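You operate a simulated robot arm through the tools that you are given. There is no shell and no other tool. Be economical: measure what you need, move in short steps, check, and stop when the job is done.

Carry out the task below with a simulated two-armed robot. There is one attempt and no reset: what you move stays moved.

Task
On the top of the wide table, fold the blue cloth in half, so that it is half as long.

Only the result counts: the job must be done as asked and must still hold three seconds after the hand-in. Knocking over, shifting, dropping, spilling or breaking anything else fails it. Flat cloth is picked up by pressing the open fingertips on it (5 to 10 N) and closing them slowly along it; thin cloth reads only 2 to 8 mm in the jaws.

Robot
Two 7-joint arms with two-finger parallel grippers on one trunk, on a base that drives. Base frame: it is fixed to the floor where the robot stands at the start and does not move with it; the origin is under the middle of the robot, x ahead of it, y to its left, z up. Readings come in cm, rad, newtons and seconds.
The left shoulder is at the start at [7, 13.4, 107.6], the right one opposite. Places, roughly: top of the wide table [70, -60, 80]. Payload 1.57 kg a hand.
The tool frame of a hand sits at the grasp point between the pads (the TCP): z along the fingers, y along the line on which they close. The tips reach 3 cm beyond it. The gripper opens to 8 cm. The fingers are 1.7 cm wide and 1.2 cm thick; the gripper's body (4 by 8.2 cm) begins 8 cm behind the TCP.
Orientation is that of the tool frame in the base frame, as [roll, pitch, yaw] about the fixed x, y, z axes, in that order (R = Rz(yaw) Ry(pitch) Rx(roll)). With the fingers straight down and closing along the base's y, the tool's x points along the base's -x, its y along +y and its z along -z.

Tools
- The arms move only by the tool apply_moves. It takes "left_moves", "right_moves" or both (then of equal length, played together; a hand with none holds still); each is a list of rows, each an object (a shift or turn left out is 0, a gripper value left out holds the last) with "linear": the shift along the tool's x, y, z in cm, a list of three; "rot": the turn, a rotation vector about the tool's x, y, z in rad, a list of three; "hand": the opening in per cent of the stroke, from 0 (shut) to 100 (fully open). In form: [{"linear": [x, y, z], "rot": [rx, ry, rz], "hand": hand}, ...]. A call has 1 to 20 rows; each row shifts and turns the commanded pose from where the row before left it, along the tool's axes as they then stand. Each row takes 0.2 s and may step no farther than 5 cm and 0.15 rad from the row before; otherwise, or with a gripper value out of range, the whole call is refused. A pose out of reach is approached as far as the arm can. The call stops where the force on the tool passes 40 N (or 10 N more than at its start, if that is more) or the arm is blocked; 0.2 s more then pass. The fingers move at their own pace (about 15.3 cm/s each) and stop on an object; they squeeze with about 41 N. The grip force told is the motor's: it shows also when the fingers shut on nothing. Time passes only in rows, and 0.2 s behind the last, so rows that do not move let the fingers close. It gives the time, the measured TCP pose, the force on the tool (base axes), the opening and the grip force at its end, in the units of the frame above (readings bear some noise), and new pictures: "views" is both (left out), scene, wrist or none (wrist: the cameras of the hands that moved).
- Cameras (640 x 400 px; columns grow to the right, rows downward): "scene" is now at [12.99, 0.25, 129.53]; the picture's right is [0.04, -1.00, 0.00], its down [-0.73, -0.03, -0.69] and it looks along [0.68, 0.03, -0.73] (base axes); focal length 254 px, centre (320, 200). "left" rides on the left gripper at [7.2, 0.7, -12.2] in its tool frame; the picture's right is [-0.09, 1.00, 0.00], its down [-0.84, -0.08, -0.54] and it looks along [-0.54, -0.05, 0.84] (tool axes); focal length 238 px, centre (320, 200). "right" rides on the right gripper at [7.2, -0.7, -12.2] in its tool frame; the picture's right is [0.09, 1.00, 0.00], its down [-0.84, 0.08, -0.54] and it looks along [-0.54, 0.05, 0.84] (tool axes); focal length 238 px, centre (320, 200). There is no depth. A picture from a camera that has moved, and an enlarged one, comes with that camera's place and axes in the base frame and with its lens. The place of the scene camera against the robot may be out by one fixed shift of up to 1.2 cm in any direction.
- move_column(by): slides the trunk up (or, below 0, down) by that many cm; the arms and the scene camera ride with it, the base frame stays. It gives what a move gives, with no picture.
- base_move(legs): drives the robot by 1 to 6 legs, each [ahead, left, turn to the left] in cm, cm and rad, along the robot's own axes; the way and the turn of a leg run together, so that a leg with both is an arc; at most 150 cm and 3.142 rad a leg. The arms and the cameras ride along, it lands a little off, and it stops where it bumps. It gives what a move gives, and a new picture of the scene camera.
- turn_head(pan, tilt): turns the head with the scene camera to pan (to the left, within 1.501 rad either way) and tilt (down, from -0.506 to 1.204), counted from straight ahead of the robot. It gives what a move gives, and a new picture of the scene camera.
- zoom(camera, box): a new picture of the part [left, top, right, bottom] of that camera's present view, enlarged. It takes no simulated time.
- hand_in(): hands the job in; it is judged then, once.

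Go step by step. Nothing tells you exact positions but the pictures and the camera data: compare them with the known pose of the tool, close in by small moves and look again before you grip or let go. The budget is 120 turns and 170 pictures, counting those below and the enlarged ones. Unless the task says otherwise, let go and move clear before handing in, and close with one line.

The tools are called as name(argument=value, ...) on one line, values as JSON. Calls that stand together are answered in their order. apply_moves: Moves the arms, as the interface text tells. Its arguments: {"type":"object","properties":{"left_moves":{"type":"array","items":{"type":"object","properties":{"linear":{"type":"array","items":{"type":"number"}},"rot":{"type":"array","items":{"type":"number"}},"hand":{"type":"number"}}}},"right_moves":{"type":"array","items":{"type":"object","properties":{"linear":{"type":"array","items":{"type":"number"}},"rot":{"type":"array","items":{"type":"number"}},"hand":{"type":"number"}}}},"views":{"type":"string","enum":["both","scene","wrist","none"]}},"required":[]} The other tools are called the same way: move_column (by) slides the trunk up or down; base_move (legs) drives the base; turn_head (pan, tilt) turns the head that bears the scene camera; zoom (camera, box) takes an enlarged picture of a part of a camera's view; hand_in () hands the job in.

At the start:

```text
time_s: 0.0
left_ee_pos: [45.63, 17.95, 99.95]
left_orientation: [3.141, 0.0, -3.14]
left_contact_force: [0.4, 0.7, -0.6]
left_gripper_width: 8.0
left_grasp_force: 0.1
right_ee_pos: [44.32, -14.84, 103.83]
right_orientation: [3.141, 0.001, -3.141]
right_contact_force: [0.1, 0.1, -0.5]
right_gripper_width: 7.99
right_grasp_force: 0.1
trunk travel left (down, up): [-65.0, 29.0]
robot x, y, heading: [-0.17, 0.03, 0.004]
head pan, tilt: [0.038, 0.815]
```

scene: 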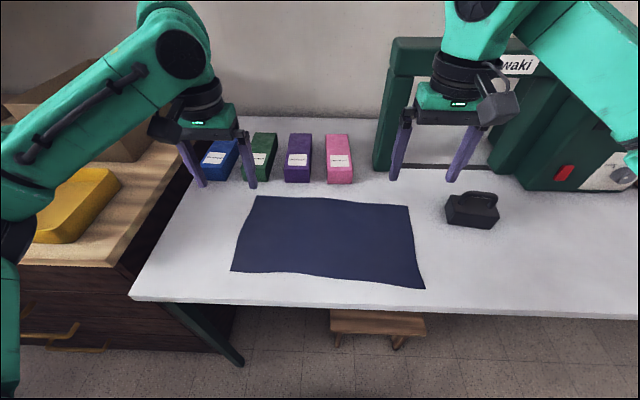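
right: 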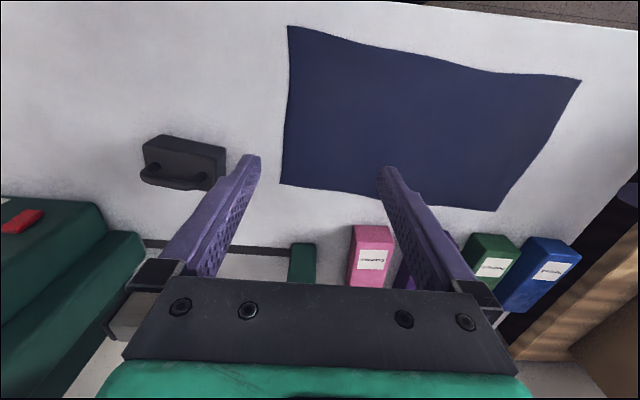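
left: 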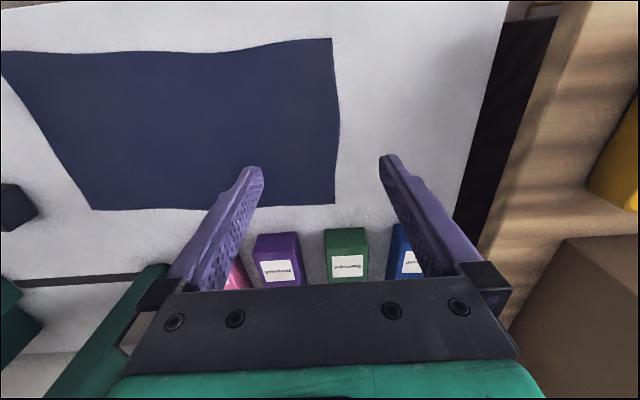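

The blue cloth lies in front of me, about 44 cm along y and 25 cm along x, with corners near (65,21), (62,-23), (38,-22) and (40,22). The fold brings one short edge onto the other, so first I'll check the floor space around the base.

turn_head(pan=0.0, tilt=1.2)

turn_head(pan=0.9, tilt=0.9)

turn_head(pan=-0.8, tilt=0.7)

```text
time_s: 0.9
left_ee_pos: [45.58, 17.99, 99.96]
left_orientation: [3.14, -0.001, 3.142]
left_contact_force: [-0.7, -0.6, -0.2]
left_gripper_width: 8.0
left_grasp_force: 0.1
right_ee_pos: [44.51, -14.99, 103.87]
right_orientation: [3.142, 0.0, -3.14]
right_contact_force: [-0.1, -0.1, 0.5]
right_gripper_width: 8.01
right_grasp_force: 0.0
trunk travel left (down, up): [-65.0, 29.0]
robot x, y, heading: [-0.04, -0.23, -0.0]
head pan, tilt: [0.0, 1.201]
camera scene: at [10.6, -0.06, 126.89], right [0.0, -1.0, 0.0], down [-0.93, 0.0, -0.36], along [0.36, 0.0, -0.93], focal length 254 px, centre (320, 200)
```

scene: 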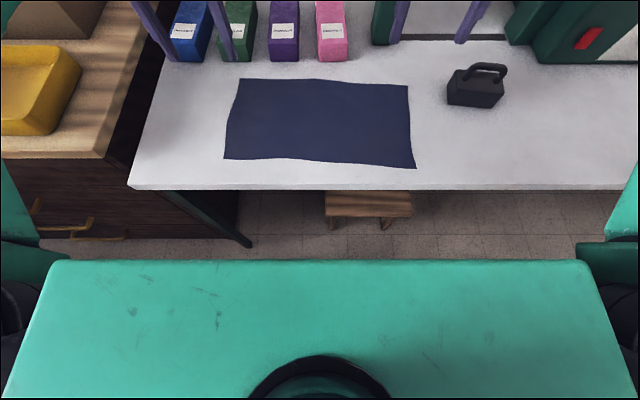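

```text
time_s: 2.1
left_ee_pos: [45.66, 18.06, 99.9]
left_orientation: [3.141, -0.002, -3.141]
left_contact_force: [-0.8, -0.7, -0.9]
left_gripper_width: 7.99
left_grasp_force: 0.0
right_ee_pos: [44.24, -15.06, 103.84]
right_orientation: [3.139, -0.001, 3.141]
right_contact_force: [0.1, -0.8, 1.0]
right_gripper_width: 8.01
right_grasp_force: 0.1
trunk travel left (down, up): [-65.0, 29.0]
robot x, y, heading: [-0.17, -0.19, -0.001]
head pan, tilt: [0.901, 0.901]
camera scene: at [9.7, 5.85, 128.87], right [0.78, -0.62, 0.0], down [-0.49, -0.61, -0.62], along [0.39, 0.49, -0.78], focal length 254 px, centre (320, 200)
```

scene: 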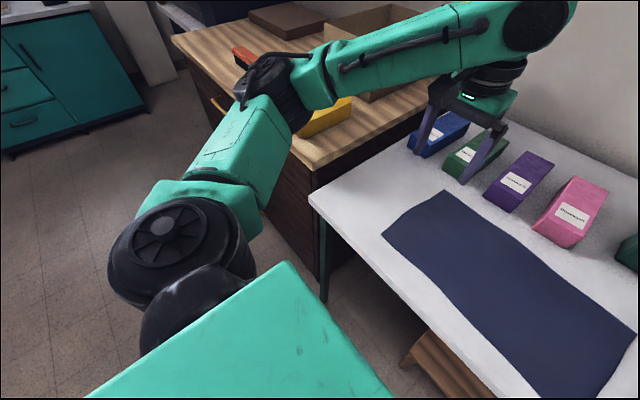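

```text
time_s: 3.8
left_ee_pos: [45.59, 17.99, 99.9]
left_orientation: [3.141, -0.001, 3.141]
left_contact_force: [0.1, -1.2, 0.0]
left_gripper_width: 8.0
left_grasp_force: 0.0
right_ee_pos: [44.27, -14.93, 103.71]
right_orientation: [-3.141, 0.001, 3.141]
right_contact_force: [0.0, -0.2, -0.2]
right_gripper_width: 7.99
right_grasp_force: 0.1
trunk travel left (down, up): [-65.0, 29.0]
robot x, y, heading: [0.06, -0.29, 0.002]
head pan, tilt: [-0.799, 0.7]
camera scene: at [10.93, -6.14, 130.49], right [-0.72, -0.7, 0.0], down [-0.45, 0.46, -0.76], along [0.53, -0.55, -0.64], focal length 254 px, centre (320, 200)
```

scene: 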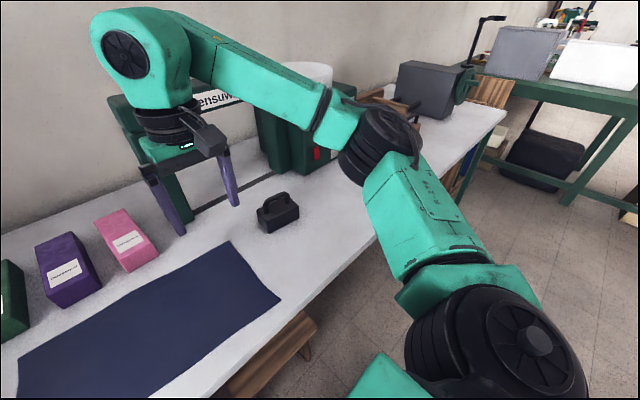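

The floor is clear and both elbows point outward. I'll step ahead slightly and turn right, so the left hand can reach the far corner and the right hand the near corner of the cloth's right edge.

base_move(legs=[[4, 0, 0], [0, 0, -0.45]])

turn_head(pan=0.3, tilt=0.85)

```text
time_s: 6.0
left_ee_pos: [52.75, -3.99, 99.99]
left_orientation: [-3.139, 0.0, 2.685]
left_contact_force: [0.2, 0.3, 0.0]
left_gripper_width: 8.0
left_grasp_force: 0.1
right_ee_pos: [37.14, -32.83, 103.74]
right_orientation: [-3.141, 0.001, 2.683]
right_contact_force: [0.9, -0.1, 0.1]
right_gripper_width: 8.0
right_grasp_force: 0.1
trunk travel left (down, up): [-65.0, 29.0]
robot x, y, heading: [4.11, 0.24, -0.455]
head pan, tilt: [-0.799, 0.7]
camera scene: at [11.12, -10.35, 130.49], right [-0.95, -0.31, 0.0], down [-0.2, 0.61, -0.76], along [0.24, -0.73, -0.64], focal length 254 px, centre (320, 200)
```

scene: 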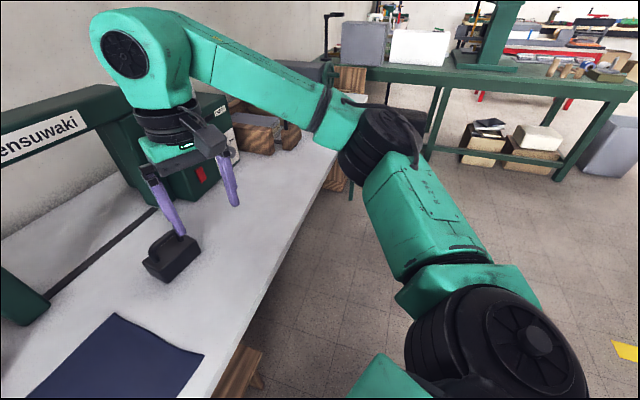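

```text
time_s: 7.3
left_ee_pos: [52.84, -3.96, 100.02]
left_orientation: [-3.14, 0.0, 2.684]
left_contact_force: [0.2, -0.2, -0.6]
left_gripper_width: 8.01
left_grasp_force: 0.1
right_ee_pos: [37.17, -32.94, 103.8]
right_orientation: [-3.141, 0.001, 2.684]
right_contact_force: [-0.9, 0.3, -0.7]
right_gripper_width: 7.99
right_grasp_force: 0.0
trunk travel left (down, up): [-65.0, 29.0]
robot x, y, heading: [3.89, 0.2, -0.46]
head pan, tilt: [0.3, 0.85]
camera scene: at [16.19, -3.51, 129.26], right [-0.16, -0.99, 0.0], down [-0.74, 0.12, -0.66], along [0.65, -0.1, -0.75], focal length 254 px, centre (320, 200)
```

scene: 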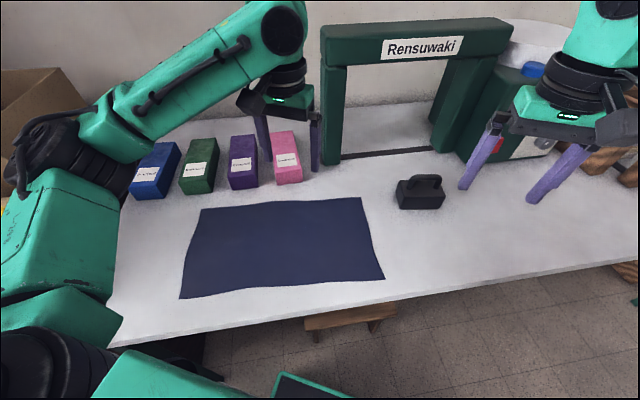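

I'll bring both hands above the right edge, left hand over the far corner and right hand over the near one, lining the jaws up with y and leaving them slightly open.

apply_moves(left_moves=[{"linear": [-2.82, -2.24, 0], "hand": 35}, {"linear": [-2.82, -2.24, 0]}, {"linear": [-2.82, -2.24, 0]}, {"linear": [-2.82, -2.24, 0]}, {"linear": [-2.82, -2.24, 0]}, {"rot": [0, 0, -0.114], "linear": [0, 0, 3]}, {"rot": [0, 0, -0.114], "linear": [0, 0, 3]}, {"rot": [0, 0, -0.114], "linear": [0, 0, 3]}, {"rot": [0, 0, -0.114], "linear": [0, 0, 3]}, {}], right_moves=[{"linear": [0.7, 2.68, 0], "hand": 35}, {"linear": [0.7, 2.68, 0]}, {"linear": [0.7, 2.68, 0]}, {"linear": [0.7, 2.68, 0]}, {"linear": [0.7, 2.68, 0]}, {"rot": [0, 0, -0.114], "linear": [0, 0, 4]}, {"rot": [0, 0, -0.114], "linear": [0, 0, 4]}, {"rot": [0, 0, -0.114], "linear": [0, 0, 4]}, {"rot": [0, 0, -0.114], "linear": [0, 0, 4]}, {}])

```text
time_s: 9.5
left_ee_pos: [59.78, -19.74, 87.98]
left_orientation: [-3.141, -0.001, 3.141]
left_contact_force: [-0.1, 0.2, 0.2]
left_gripper_width: 2.79
left_grasp_force: 0.1
left hand out of reach, approached as far as the arm can: row 5
right_ee_pos: [39.81, -19.22, 87.5]
right_orientation: [3.14, 0.0, -3.14]
right_contact_force: [0.7, 0.3, 1.3]
right_gripper_width: 2.8
right_grasp_force: 0.0
trunk travel left (down, up): [-65.0, 29.0]
robot x, y, heading: [4.03, 0.14, -0.459]
head pan, tilt: [0.3, 0.85]
camera scene: at [16.11, -3.47, 129.27], right [-0.16, -0.99, 0.0], down [-0.74, 0.12, -0.66], along [0.65, -0.1, -0.75], focal length 254 px, centre (320, 200)
camera right: at [32.64, -19.92, 99.56], right [-0.09, 1.0, 0.0], down [0.84, 0.08, 0.54], along [0.54, 0.05, -0.84], focal length 238 px, centre (320, 200)
camera left: at [52.5, -18.97, 100.17], right [0.09, 1.0, 0.0], down [0.84, -0.08, 0.54], along [0.54, -0.05, -0.84], focal length 238 px, centre (320, 200)
```

scene: 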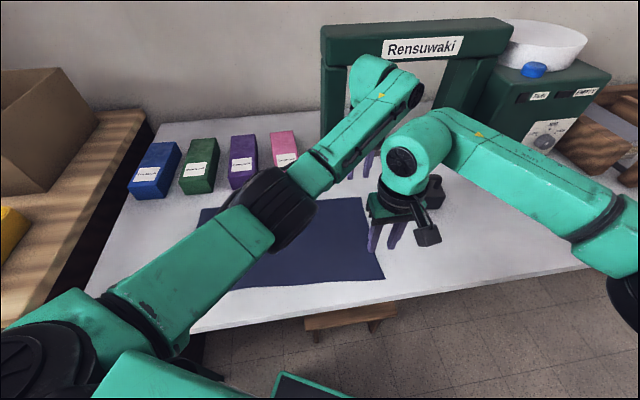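
right: 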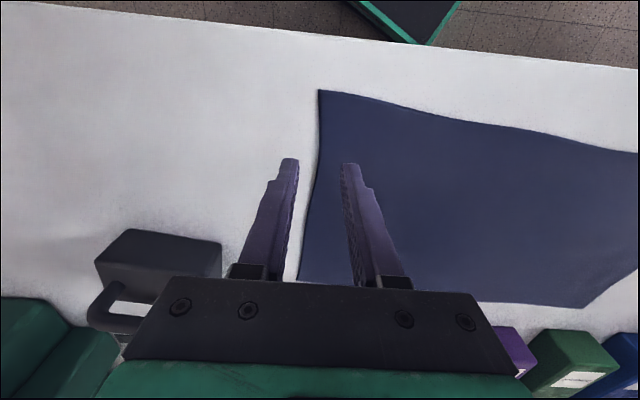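
left: 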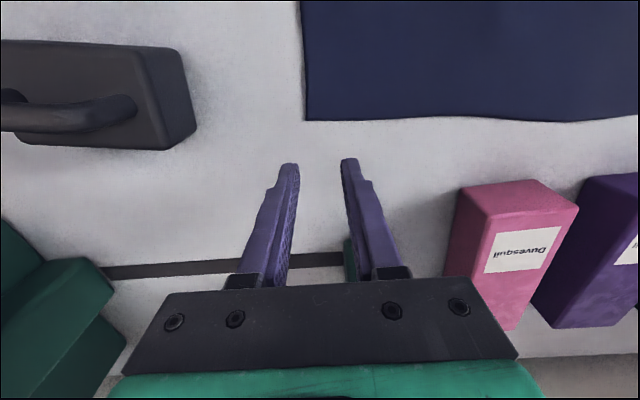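

Comparing the two wrist views puts the table top near z = 79.7. That places the right edge's corners at about (57.6,-20.6) and (35.5,-19.7), so I'll shift the hands just inside them and lower to slightly above.

apply_moves(left_moves=[{"linear": [2.1, 0.8, 0], "hand": 25}, {"linear": [2.1, 0.8, 0]}, {"linear": [0, 0, 1.5]}, {"linear": [0, 0, 1.5]}, {}], right_moves=[{"linear": [1.2, 1.0, 0], "hand": 25}, {"linear": [1.2, 1.0, 0]}, {"linear": [0, 0, 1.2]}, {"linear": [0, 0, 1.3]}, {}], views="wrist")

```text
time_s: 10.7
left_ee_pos: [55.61, -17.97, 84.9]
left_orientation: [3.139, 0.0, 3.14]
left_contact_force: [1.0, 0.4, 0.6]
left_gripper_width: 2.04
left_grasp_force: 0.1
right_ee_pos: [37.66, -17.39, 85.25]
right_orientation: [3.141, 0.0, 3.141]
right_contact_force: [-0.4, -0.1, 0.0]
right_gripper_width: 1.99
right_grasp_force: 0.0
trunk travel left (down, up): [-65.0, 29.0]
robot x, y, heading: [3.73, -0.45, -0.454]
head pan, tilt: [0.3, 0.85]
camera right: at [30.41, -17.96, 97.34], right [-0.09, 1.0, 0.0], down [0.84, 0.08, 0.54], along [0.54, 0.05, -0.84], focal length 238 px, centre (320, 200)
camera left: at [48.4, -17.3, 97.06], right [0.09, 1.0, 0.0], down [0.84, -0.08, 0.54], along [0.54, -0.05, -0.84], focal length 238 px, centre (320, 200)
```

right: 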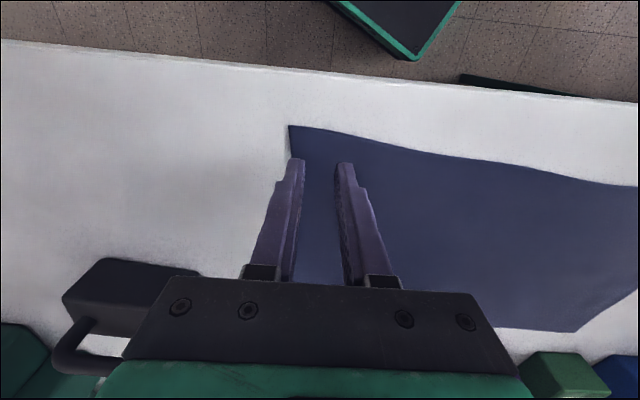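
left: 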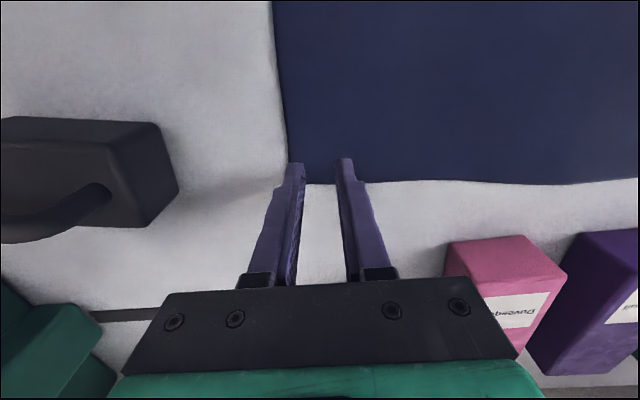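

Both tip pairs are inside the corners. Next I'll lower in small steps until they touch.

apply_moves(left_moves=[{"linear": [0, 0, 0.6]}, {"linear": [0, 0, 0.6]}, {"linear": [0, 0, 0.5]}, {}], right_moves=[{"linear": [0, 0, 0.8]}, {"linear": [0, 0, 0.7]}, {"linear": [0, 0, 0.5]}, {}], views="none")

```text
time_s: 11.7
left_ee_pos: [55.72, -17.92, 83.21]
left_orientation: [3.141, 0.001, 3.14]
left_contact_force: [-0.3, 0.0, 2.7]
left_gripper_width: 1.97
left_grasp_force: 0.2
right_ee_pos: [37.74, -17.23, 83.23]
right_orientation: [-3.142, 0.001, 3.141]
right_contact_force: [-0.4, 0.0, -1.0]
right_gripper_width: 2.02
right_grasp_force: 0.0
trunk travel left (down, up): [-65.0, 29.0]
robot x, y, heading: [4.19, 0.05, -0.458]
head pan, tilt: [0.3, 0.85]
```

apply_moves(left_moves=[{"linear": [0, 0, 0.1]}, {"linear": [0, 0, 0.05]}, {}], right_moves=[{"linear": [0, 0, 0.1]}, {"linear": [0, 0, 0.1]}, {}], views="none")

```text
time_s: 12.5
left_ee_pos: [55.55, -17.96, 83.13]
left_orientation: [-3.14, 0.002, 3.139]
left_contact_force: [2.5, 0.3, 9.1]
left_gripper_width: 1.98
left_grasp_force: 0.0
right_ee_pos: [37.54, -17.27, 83.27]
right_orientation: [-3.141, 0.003, 3.141]
right_contact_force: [0.0, 0.2, 0.4]
right_gripper_width: 2.0
right_grasp_force: 0.1
trunk travel left (down, up): [-65.0, 29.0]
robot x, y, heading: [4.02, 0.33, -0.457]
head pan, tilt: [0.3, 0.85]
```

Left presses at about 9 N and right isn't touching yet, so only the right hand goes further down.

apply_moves(right_moves=[{"linear": [0, 0, 0.1]}, {"linear": [0, 0, 0.08]}, {}], views="none")

```text
time_s: 13.3
left_ee_pos: [55.43, -17.97, 83.23]
left_orientation: [-3.141, 0.002, 3.138]
left_contact_force: [0.4, -0.8, 5.2]
left_gripper_width: 1.99
left_grasp_force: 0.0
right_ee_pos: [37.49, -17.32, 83.2]
right_orientation: [-3.141, 0.005, 3.14]
right_contact_force: [3.5, -2.6, 25.1]
right_gripper_width: 2.0
right_grasp_force: 0.0
trunk travel left (down, up): [-65.0, 29.0]
robot x, y, heading: [4.07, -0.14, -0.455]
head pan, tilt: [0.3, 0.85]
```

apply_moves(left_moves=[{"linear": [0, 0, 0.02]}, {}], right_moves=[{"linear": [0, 0, -0.1]}, {}], views="none")

```text
time_s: 13.9
left_ee_pos: [55.55, -17.83, 83.13]
left_orientation: [-3.139, 0.002, 3.14]
left_contact_force: [-2.2, -1.1, 7.5]
left_gripper_width: 1.99
left_grasp_force: 0.0
right_ee_pos: [37.37, -17.29, 83.02]
right_orientation: [3.141, 0.004, 3.137]
right_contact_force: [5.3, -0.4, 22.9]
right_gripper_width: 1.99
right_grasp_force: 0.0
trunk travel left (down, up): [-65.0, 29.0]
robot x, y, heading: [4.12, 0.23, -0.461]
head pan, tilt: [0.3, 0.85]
```

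apply_moves(right_moves=[{"linear": [0, 0, -0.15]}, {}], views="none")

```text
time_s: 14.5
left_ee_pos: [55.41, -17.97, 83.18]
left_orientation: [-3.141, 0.002, 3.141]
left_contact_force: [-3.2, -0.3, 12.6]
left_gripper_width: 2.0
left_grasp_force: 0.0
right_ee_pos: [37.3, -17.19, 83.11]
right_orientation: [-3.138, 0.0, 3.141]
right_contact_force: [2.4, 0.2, 4.2]
right_gripper_width: 1.99
right_grasp_force: 0.1
trunk travel left (down, up): [-65.0, 29.0]
robot x, y, heading: [4.12, -0.41, -0.454]
head pan, tilt: [0.3, 0.85]
```

Both forces are near range, so I'll trim each a little and close slowly.

apply_moves(left_moves=[{"linear": [0, 0, -0.02], "hand": 22}, {"hand": 19}, {"hand": 16}, {"hand": 13}, {"hand": 10}, {"hand": 7}, {"hand": 4}, {"hand": 0}, {}, {}], right_moves=[{"linear": [0, 0, 0.03], "hand": 22}, {"hand": 19}, {"hand": 16}, {"hand": 13}, {"hand": 10}, {"hand": 7}, {"hand": 4}, {"hand": 0}, {}, {}], views="wrist")

```text
time_s: 16.7
left_ee_pos: [55.66, -18.01, 83.06]
left_orientation: [-3.14, 0.002, 3.139]
left_contact_force: [0.9, -1.4, 14.3]
left_gripper_width: 0.01
left_grasp_force: 21.2
right_ee_pos: [37.48, -17.37, 83.25]
right_orientation: [-3.141, 0.002, 3.14]
right_contact_force: [-0.5, 1.0, 0.1]
right_gripper_width: 0.02
right_grasp_force: 20.8
trunk travel left (down, up): [-65.0, 29.0]
robot x, y, heading: [4.12, 0.33, -0.457]
head pan, tilt: [0.3, 0.85]
camera right: at [30.15, -17.96, 95.31], right [-0.09, 1.0, 0.0], down [0.84, 0.08, 0.54], along [0.54, 0.05, -0.84], focal length 238 px, centre (320, 200)
camera left: at [48.27, -17.28, 95.32], right [0.09, 1.0, 0.0], down [0.84, -0.08, 0.54], along [0.54, -0.05, -0.84], focal length 238 px, centre (320, 200)
```

right: 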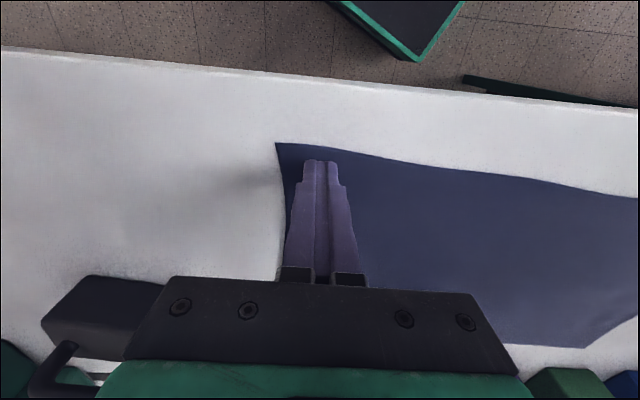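
left: 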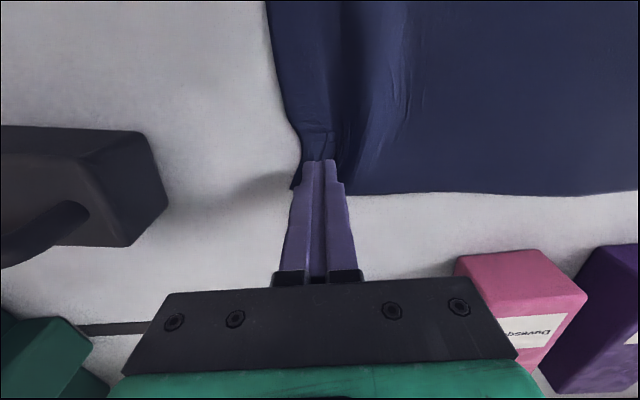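

The left hand only wrinkled the cloth (width 0) and the right barely touched. I'll open wider while pressed and set the right hand's force again.

apply_moves(left_moves=[{"hand": 10}, {"hand": 20}, {"hand": 30}, {"hand": 40}, {"linear": [0, 0, 0]}, {}], right_moves=[{"hand": 10}, {"hand": 20}, {"hand": 30}, {"hand": 40}, {"linear": [0, 0.4, 0.05]}, {}], views="wrist")

```text
time_s: 18.1
left_ee_pos: [55.48, -17.98, 83.1]
left_orientation: [-3.14, 0.001, 3.139]
left_contact_force: [0.2, 1.8, 13.6]
left_gripper_width: 2.36
left_grasp_force: 0.1
right_ee_pos: [37.38, -16.86, 83.26]
right_orientation: [-3.139, 0.003, 3.14]
right_contact_force: [-1.3, -1.0, 2.0]
right_gripper_width: 3.2
right_grasp_force: 0.1
trunk travel left (down, up): [-65.0, 29.0]
robot x, y, heading: [4.01, -0.06, -0.462]
head pan, tilt: [0.3, 0.85]
camera right: at [30.17, -17.52, 95.26], right [-0.09, 1.0, 0.0], down [0.84, 0.08, 0.54], along [0.54, 0.05, -0.84], focal length 238 px, centre (320, 200)
camera left: at [48.27, -17.21, 95.32], right [0.09, 1.0, 0.0], down [0.84, -0.08, 0.54], along [0.54, -0.05, -0.84], focal length 238 px, centre (320, 200)
```

right: 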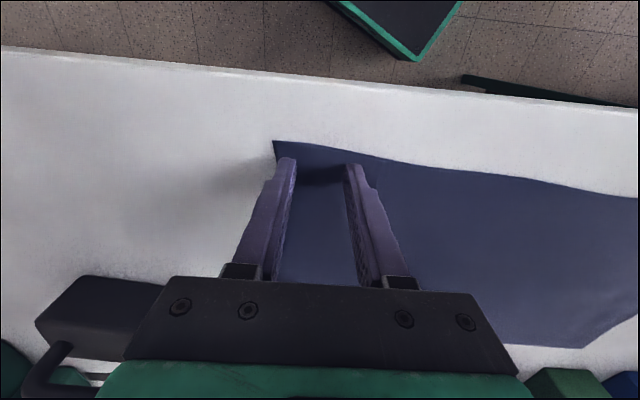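
left: 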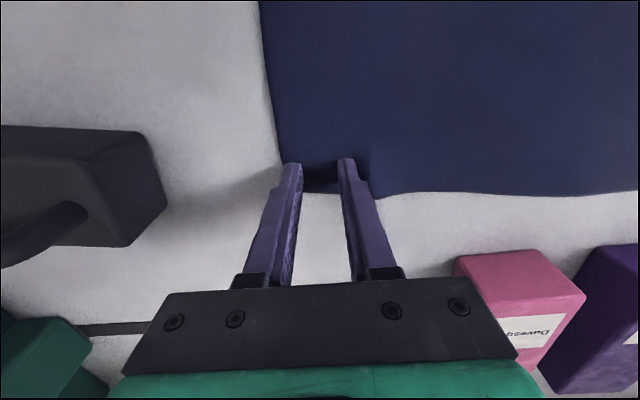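

apply_moves(left_moves=[{"linear": [0, 0.3, -0.08]}, {}, {}], right_moves=[{"linear": [0, 0, 0.06]}, {}, {}], views="none")

```text
time_s: 18.9
left_ee_pos: [55.4, -17.6, 83.08]
left_orientation: [-3.141, 0.0, 3.139]
left_contact_force: [1.9, 0.2, 5.2]
left_gripper_width: 2.93
left_grasp_force: 0.1
right_ee_pos: [37.48, -16.83, 83.18]
right_orientation: [3.141, 0.003, 3.139]
right_contact_force: [-2.5, -1.3, 11.9]
right_gripper_width: 3.19
right_grasp_force: 0.1
trunk travel left (down, up): [-65.0, 29.0]
robot x, y, heading: [4.2, -0.11, -0.456]
head pan, tilt: [0.3, 0.85]
```

Forces are about 5 N left and 12 N right. I'll close both slowly now.

apply_moves(left_moves=[{"linear": [0, 0, 0.02], "hand": 35}, {"hand": 33}, {"hand": 31}, {"hand": 29}, {"hand": 27}, {"hand": 25}, {"hand": 23}, {"hand": 21}, {"hand": 19}, {"hand": 17}, {"hand": 15}, {"hand": 13}, {"hand": 11}, {"hand": 9}, {"hand": 7}, {"hand": 5}, {"hand": 3}, {"hand": 0}, {}, {}], right_moves=[{"linear": [0, 0, -0.02], "hand": 37}, {"hand": 34}, {"hand": 31}, {"hand": 29}, {"hand": 27}, {"hand": 25}, {"hand": 23}, {"hand": 21}, {"hand": 19}, {"hand": 17}, {"hand": 15}, {"hand": 13}, {"hand": 11}, {"hand": 9}, {"hand": 7}, {"hand": 5}, {"hand": 3}, {"hand": 0}, {}, {}], views="wrist")

```text
time_s: 23.1
left_ee_pos: [55.44, -17.72, 83.15]
left_orientation: [-3.14, 0.002, -3.142]
left_contact_force: [-1.1, 0.0, 6.6]
left_gripper_width: 0.21
left_grasp_force: 23.5
right_ee_pos: [37.41, -16.8, 83.14]
right_orientation: [-3.141, 0.002, 3.139]
right_contact_force: [0.4, 0.5, 11.9]
right_gripper_width: 0.21
right_grasp_force: 23.8
trunk travel left (down, up): [-65.0, 29.0]
robot x, y, heading: [4.26, -0.4, -0.46]
head pan, tilt: [0.3, 0.85]
camera right: at [30.19, -17.54, 95.22], right [-0.09, 1.0, 0.0], down [0.84, 0.08, 0.54], along [0.54, 0.05, -0.84], focal length 238 px, centre (320, 200)
camera left: at [48.24, -16.92, 95.33], right [0.09, 1.0, 0.0], down [0.84, -0.08, 0.54], along [0.54, -0.05, -0.84], focal length 238 px, centre (320, 200)
```

right: 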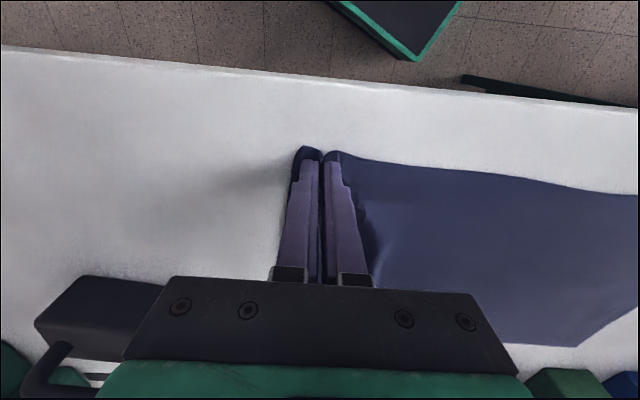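
left: 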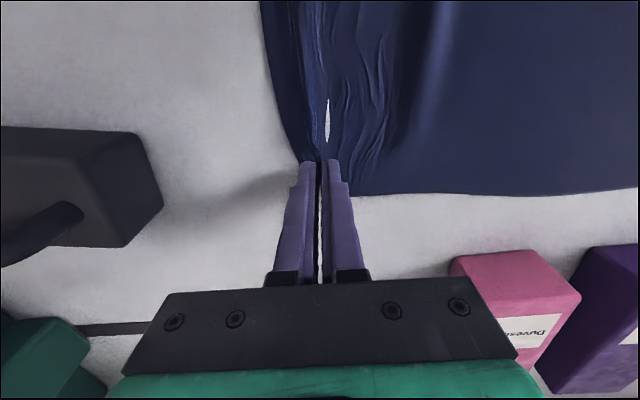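

Both hands now grip cloth at 2 mm. I'll lift the edge on a slow arc toward the fold line.

apply_moves(left_moves=[{"linear": [0, 0.2, -1]}, {"linear": [0, 0.3, -1.2]}, {"linear": [0, 0.5, -1.4]}, {"linear": [0, 0.6, -1.4]}, {"linear": [0, 0.7, -1.4]}, {"linear": [0, 0.8, -1.4]}, {"linear": [0, 0.9, -1.4]}, {"linear": [0, 1, -1.4]}, {"linear": [0, 1, -1.4]}, {}], right_moves=[{"linear": [0, 0.2, -1]}, {"linear": [0, 0.3, -1.2]}, {"linear": [0, 0.5, -1.4]}, {"linear": [0, 0.6, -1.4]}, {"linear": [0, 0.7, -1.4]}, {"linear": [0, 0.8, -1.4]}, {"linear": [0, 0.9, -1.4]}, {"linear": [0, 1, -1.4]}, {"linear": [0, 1, -1.4]}, {}])

```text
time_s: 25.3
left_ee_pos: [55.7, -11.73, 94.98]
left_orientation: [-3.141, 0.0, 3.139]
left_contact_force: [-0.3, -1.3, -1.1]
left_gripper_width: 0.2
left_grasp_force: 23.8
right_ee_pos: [37.67, -11.1, 95.02]
right_orientation: [-3.141, 0.001, -3.141]
right_contact_force: [1.4, -0.5, -0.9]
right_gripper_width: 0.21
right_grasp_force: 24.0
trunk travel left (down, up): [-65.0, 29.0]
robot x, y, heading: [4.06, 0.1, -0.457]
head pan, tilt: [0.3, 0.85]
camera scene: at [16.21, -3.57, 129.26], right [-0.16, -0.99, 0.0], down [-0.74, 0.12, -0.66], along [0.65, -0.1, -0.75], focal length 254 px, centre (320, 200)
camera right: at [30.46, -11.7, 107.08], right [-0.09, 1.0, 0.0], down [0.84, 0.08, 0.54], along [0.54, 0.05, -0.84], focal length 238 px, centre (320, 200)
camera left: at [48.59, -11.03, 107.17], right [0.09, 1.0, 0.0], down [0.84, -0.08, 0.54], along [0.54, -0.05, -0.84], focal length 238 px, centre (320, 200)
```

scene: 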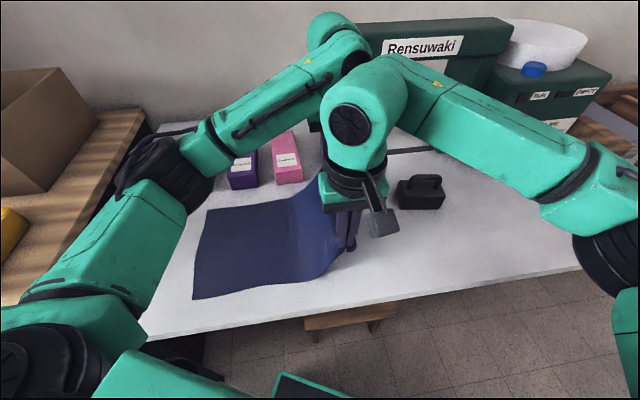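
right: 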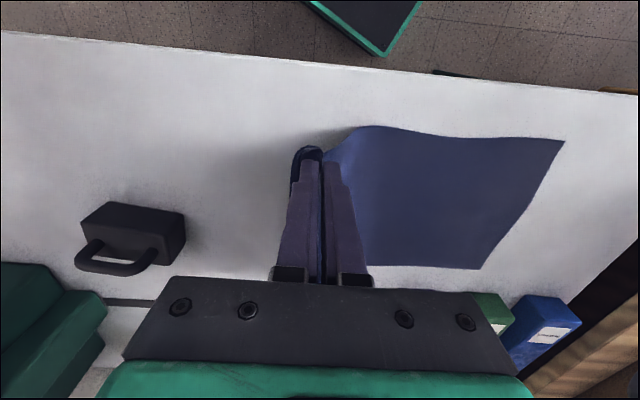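
left: 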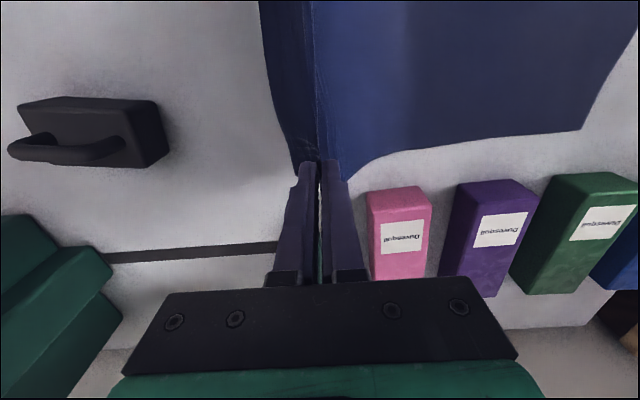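

The edge hangs cleanly from both hands. The left edge measures about y = 17.7 from the wrist cameras, so I'll carry the held edge over the fold line by sliding the base left, mostly along +y.

base_move(legs=[[-4.4, 9.0, 0], [-4.4, 9.0, 0]])

apply_moves(left_moves=[{}], right_moves=[{}], views="wrist")

```text
time_s: 27.2
left_ee_pos: [55.67, 8.32, 94.93]
left_orientation: [-3.141, 0.0, -3.142]
left_contact_force: [0.6, 0.6, 1.2]
left_gripper_width: 0.21
left_grasp_force: 23.3
right_ee_pos: [37.61, 9.08, 94.97]
right_orientation: [3.141, 0.0, 3.141]
right_contact_force: [0.4, 0.0, -0.1]
right_gripper_width: 0.19
right_grasp_force: 23.7
trunk travel left (down, up): [-65.0, 29.0]
robot x, y, heading: [3.76, 20.11, -0.458]
head pan, tilt: [0.3, 0.85]
camera scene: at [16.18, 16.51, 129.26], right [-0.16, -0.99, 0.0], down [-0.74, 0.12, -0.66], along [0.65, -0.1, -0.75], focal length 254 px, centre (320, 200)
```

scene: 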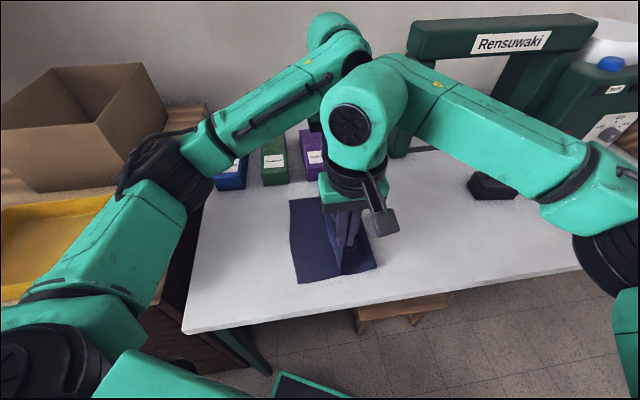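

```text
time_s: 27.6
left_ee_pos: [55.76, 8.15, 95.01]
left_orientation: [3.139, -0.001, 3.14]
left_contact_force: [-0.6, 0.0, -1.1]
left_gripper_width: 0.24
left_grasp_force: 23.3
right_ee_pos: [37.63, 8.89, 95.03]
right_orientation: [3.141, 0.0, 3.139]
right_contact_force: [0.7, -0.6, 0.6]
right_gripper_width: 0.2
right_grasp_force: 23.7
trunk travel left (down, up): [-65.0, 29.0]
robot x, y, heading: [3.5, 20.14, -0.461]
head pan, tilt: [0.3, 0.85]
camera right: at [30.44, 8.24, 107.06], right [-0.09, 1.0, 0.0], down [0.84, 0.07, 0.54], along [0.54, 0.05, -0.84], focal length 238 px, centre (320, 200)
camera left: at [48.56, 8.9, 107.15], right [0.09, 1.0, 0.0], down [0.84, -0.08, 0.54], along [0.54, -0.05, -0.84], focal length 238 px, centre (320, 200)
```

right: 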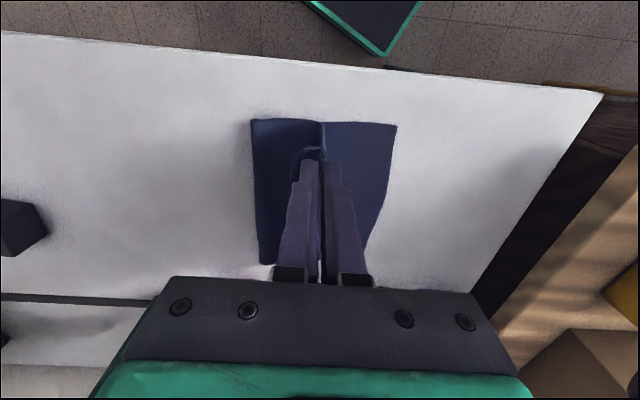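
left: 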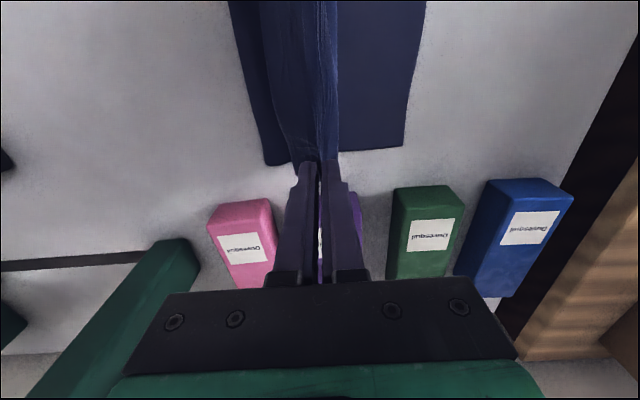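

The cloth is draping neatly over the fold line. The lower edge's corners are at about (59.4,17.8) and (37.1,17.5), so I'll lower the held edge onto them with a small +x correction.

apply_moves(left_moves=[{"linear": [-0.16, 0.64, 0.9]}, {"linear": [-0.16, 0.64, 0.9]}, {"linear": [-0.16, 0.64, 0.9]}, {"linear": [-0.16, 0.64, 0.9]}, {"linear": [-0.16, 0.64, 0.9]}, {"linear": [-0.16, 0.64, 0.9]}, {"linear": [-0.16, 0.64, 0.9]}, {"linear": [-0.16, 0.64, 0.9]}, {"linear": [-0.16, 0.64, 0.9]}, {"linear": [-0.16, 0.64, 0.9]}, {}], right_moves=[{"linear": [-0.14, 0.57, 0.9]}, {"linear": [-0.14, 0.57, 0.9]}, {"linear": [-0.14, 0.57, 0.9]}, {"linear": [-0.14, 0.57, 0.9]}, {"linear": [-0.14, 0.57, 0.9]}, {"linear": [-0.14, 0.57, 0.9]}, {"linear": [-0.14, 0.57, 0.9]}, {"linear": [-0.14, 0.57, 0.9]}, {"linear": [-0.14, 0.57, 0.9]}, {"linear": [-0.14, 0.57, 0.9]}, {}])

```text
time_s: 30.0
left_ee_pos: [57.34, 14.56, 85.99]
left_orientation: [3.141, 0.0, 3.139]
left_contact_force: [-0.6, -0.6, 0.6]
left_gripper_width: 0.2
left_grasp_force: 23.7
right_ee_pos: [39.05, 14.65, 85.95]
right_orientation: [3.141, -0.001, 3.14]
right_contact_force: [0.5, -0.2, 0.1]
right_gripper_width: 0.18
right_grasp_force: 24.1
trunk travel left (down, up): [-65.0, 29.0]
robot x, y, heading: [3.97, 20.11, -0.459]
head pan, tilt: [0.3, 0.85]
camera scene: at [16.16, 16.47, 129.26], right [-0.16, -0.99, 0.0], down [-0.74, 0.12, -0.66], along [0.65, -0.1, -0.75], focal length 254 px, centre (320, 200)
camera right: at [31.8, 14.05, 98.03], right [-0.09, 1.0, 0.0], down [0.84, 0.07, 0.54], along [0.54, 0.05, -0.84], focal length 238 px, centre (320, 200)
camera left: at [50.13, 15.29, 98.15], right [0.09, 1.0, 0.0], down [0.84, -0.08, 0.54], along [0.54, -0.05, -0.84], focal length 238 px, centre (320, 200)
```

scene: 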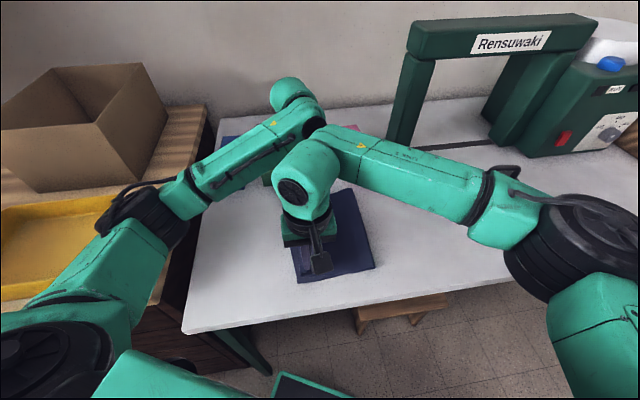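
right: 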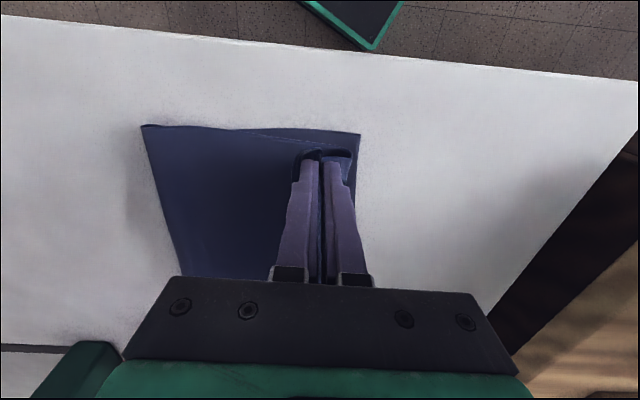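
left: 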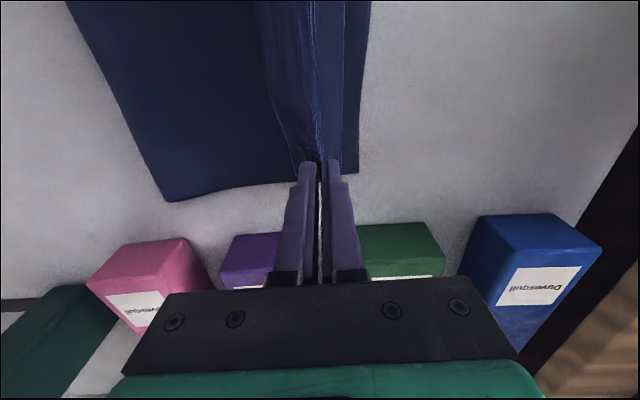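

It's well aligned. I'll lower the last bit until the tips just touch, then open slowly to spread the gathered edge.

apply_moves(left_moves=[{"linear": [0, 0.1, 0.8]}, {"linear": [0, 0.1, 0.7]}, {"linear": [0, 0, 0.6]}, {"linear": [0, 0, 0.4]}, {}], right_moves=[{"linear": [0, 0, 0.8]}, {"linear": [0, 0, 0.7]}, {"linear": [0, 0, 0.6]}, {"linear": [0, 0, 0.4]}, {}], views="none")

```text
time_s: 31.2
left_ee_pos: [57.45, 14.8, 83.47]
left_orientation: [3.141, 0.0, 3.14]
left_contact_force: [-1.2, -0.2, 0.6]
left_gripper_width: 0.21
left_grasp_force: 23.8
right_ee_pos: [39.1, 14.76, 83.53]
right_orientation: [-3.141, -0.001, 3.141]
right_contact_force: [0.5, -0.6, 4.4]
right_gripper_width: 0.19
right_grasp_force: 23.7
trunk travel left (down, up): [-65.0, 29.0]
robot x, y, heading: [4.04, 20.05, -0.462]
head pan, tilt: [0.3, 0.85]
```

apply_moves(left_moves=[{"linear": [0, 0, 0.1], "hand": 4}, {"hand": 8}, {"hand": 12}, {"hand": 16}, {"hand": 20}, {"hand": 24}, {"hand": 28}, {"hand": 32}, {"hand": 36}, {}], right_moves=[{"hand": 4}, {"hand": 8}, {"hand": 12}, {"hand": 16}, {"hand": 20}, {"hand": 24}, {"hand": 28}, {"hand": 32}, {"hand": 36}, {}], views="wrist")

```text
time_s: 33.4
left_ee_pos: [57.45, 14.75, 83.53]
left_orientation: [-3.141, 0.002, 3.141]
left_contact_force: [-0.6, 0.6, 0.6]
left_gripper_width: 2.84
left_grasp_force: 0.1
right_ee_pos: [38.93, 14.76, 83.47]
right_orientation: [-3.141, 0.001, 3.138]
right_contact_force: [-0.6, -0.6, 1.5]
right_gripper_width: 2.85
right_grasp_force: 0.0
trunk travel left (down, up): [-65.0, 29.0]
robot x, y, heading: [4.07, 20.11, -0.459]
head pan, tilt: [0.3, 0.85]
camera right: at [31.79, 14.06, 95.58], right [-0.09, 1.0, 0.0], down [0.84, 0.08, 0.54], along [0.54, 0.05, -0.84], focal length 238 px, centre (320, 200)
camera left: at [50.2, 15.54, 95.61], right [0.09, 1.0, 0.0], down [0.84, -0.08, 0.54], along [0.54, -0.05, -0.84], focal length 238 px, centre (320, 200)
```

right: 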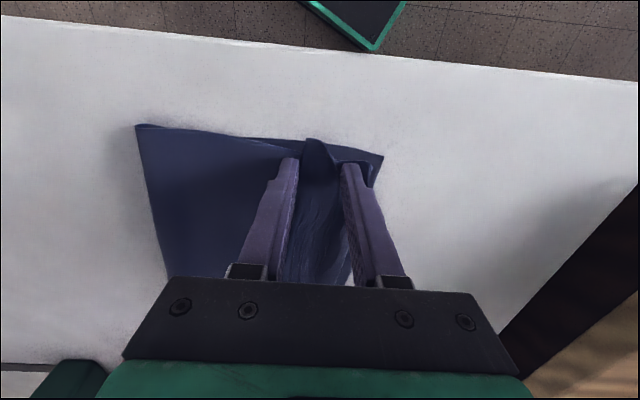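
left: 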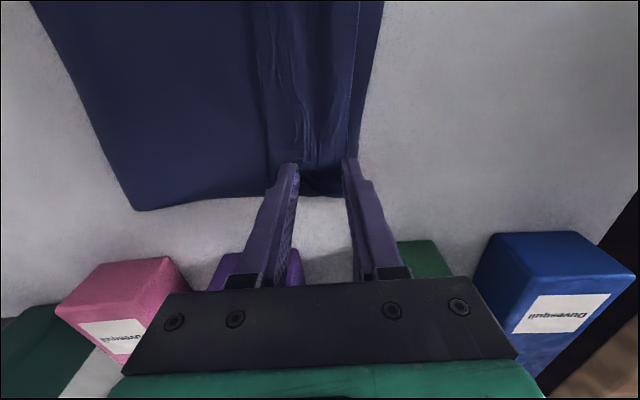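

Both are released. I'll raise the hands straight up and look at the result.

apply_moves(left_moves=[{"linear": [0, 0, -1]}, {"linear": [0, 0, -2]}, {"linear": [0, 0, -3]}, {"linear": [0, 0, -3]}, {"linear": [0, 0, -3]}, {}], right_moves=[{"linear": [0, 0, -1]}, {"linear": [0, 0, -2]}, {"linear": [0, 0, -3]}, {"linear": [0, 0, -3]}, {"linear": [0, 0, -3]}, {}], views="wrist")

```text
time_s: 34.8
left_ee_pos: [57.49, 14.78, 95.28]
left_orientation: [-3.141, -0.002, 3.138]
left_contact_force: [0.2, 0.3, 0.0]
left_gripper_width: 2.9
left_grasp_force: 0.1
right_ee_pos: [38.98, 14.75, 95.6]
right_orientation: [-3.142, -0.003, 3.141]
right_contact_force: [0.4, -0.2, 0.4]
right_gripper_width: 2.9
right_grasp_force: 0.0
trunk travel left (down, up): [-65.0, 29.0]
robot x, y, heading: [3.39, 19.63, -0.461]
head pan, tilt: [0.3, 0.85]
camera right: at [31.84, 14.01, 107.63], right [-0.09, 1.0, 0.0], down [0.84, 0.08, 0.54], along [0.54, 0.05, -0.84], focal length 238 px, centre (320, 200)
camera left: at [50.24, 15.48, 107.53], right [0.09, 1.0, 0.0], down [0.84, -0.08, 0.54], along [0.54, -0.05, -0.84], focal length 238 px, centre (320, 200)
```

right: 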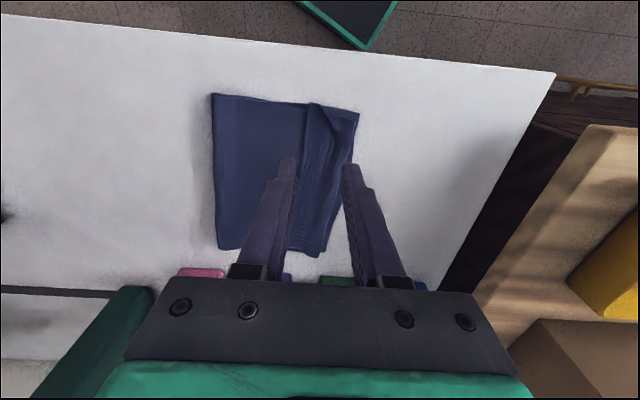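
left: 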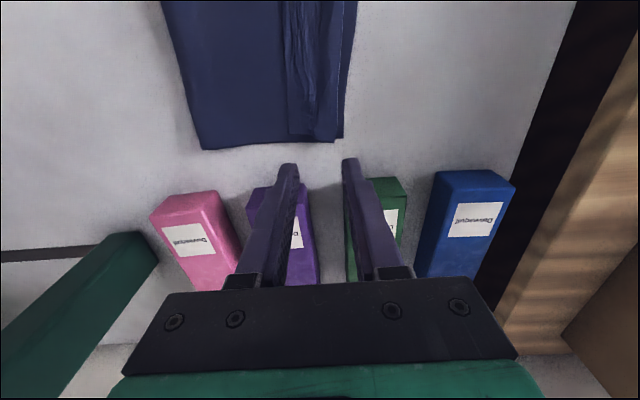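

zoom(camera="right", box=[190, 80, 380, 270])

zoom(camera="left", box=[150, 0, 380, 160])

```text
2.11 times, centred on (285, 175) of right
camera zoom: at [31.84, 14.01, 107.63], right [-0.09, 1.0, 0.0], down [0.84, 0.08, 0.54], along [0.54, 0.05, -0.84], focal length 502 px, centre (394, 253)
```

zoom: 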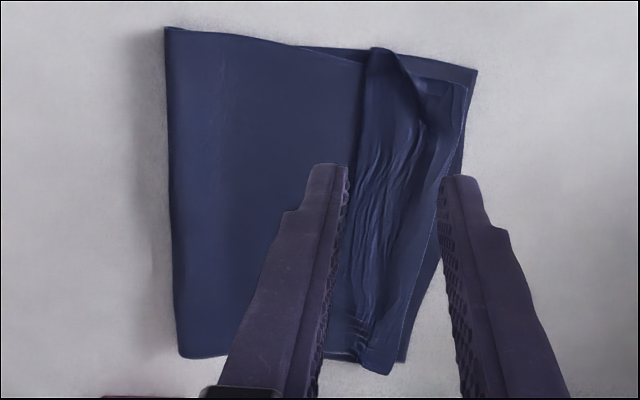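

```text
2.50 times, centred on (265, 80) of left
camera zoom: at [50.24, 15.48, 107.53], right [0.09, 1.0, 0.0], down [0.84, -0.08, 0.54], along [0.54, -0.05, -0.84], focal length 596 px, centre (458, 500)
```

zoom: 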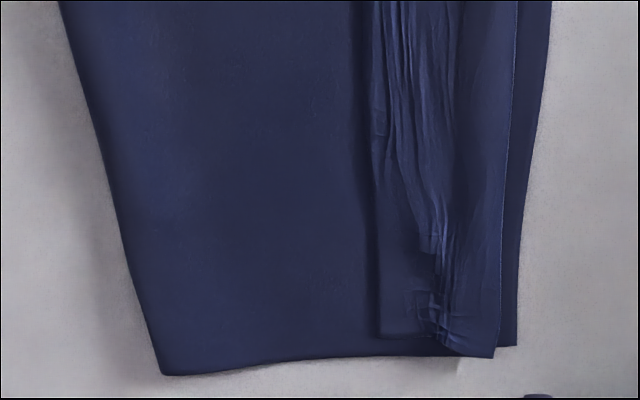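

The top layer has a loose pleat near the free edge and the crease sits about 3 cm short, because my arc was a bit too high. I'll re-grip the pleat (top layer only), peel it back and lay it again on a lower path.

apply_moves(left_moves=[{"linear": [0, -1.0, 3], "hand": 50}, {"linear": [0, 0, 3]}, {"linear": [0, 0, 3]}, {"linear": [0, 0, 2]}, {}], right_moves=[{"linear": [0, -0.4, 3], "hand": 50}, {"linear": [0, 0, 3]}, {"linear": [0, 0, 3]}, {"linear": [0, 0, 2.3]}, {}], views="wrist")

```text
time_s: 36.0
left_ee_pos: [57.37, 13.9, 84.25]
left_orientation: [-3.142, 0.001, 3.14]
left_contact_force: [0.1, -0.2, 0.3]
left_gripper_width: 3.98
left_grasp_force: 0.2
right_ee_pos: [38.98, 14.24, 84.17]
right_orientation: [-3.141, 0.002, 3.138]
right_contact_force: [-0.1, -0.2, 0.1]
right_gripper_width: 4.01
right_grasp_force: 0.0
trunk travel left (down, up): [-65.0, 29.0]
robot x, y, heading: [4.36, 19.88, -0.458]
head pan, tilt: [0.3, 0.85]
camera right: at [31.72, 13.56, 96.25], right [-0.09, 1.0, 0.0], down [0.84, 0.07, 0.54], along [0.54, 0.05, -0.84], focal length 238 px, centre (320, 200)
camera left: at [50.16, 14.69, 96.52], right [0.09, 1.0, 0.0], down [0.84, -0.08, 0.54], along [0.54, -0.05, -0.84], focal length 238 px, centre (320, 200)
```

right: 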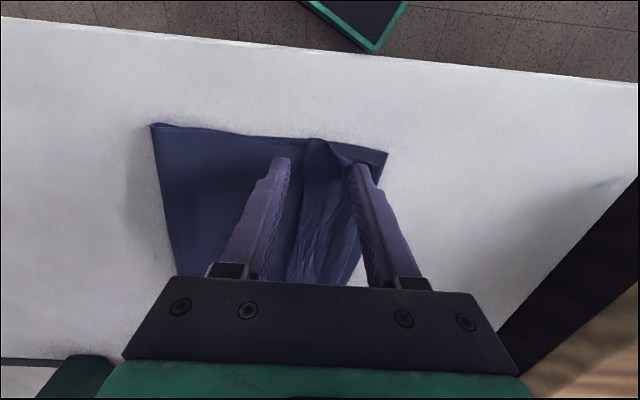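
left: 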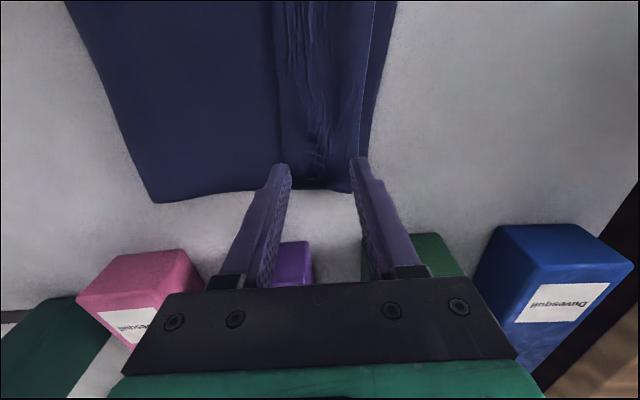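

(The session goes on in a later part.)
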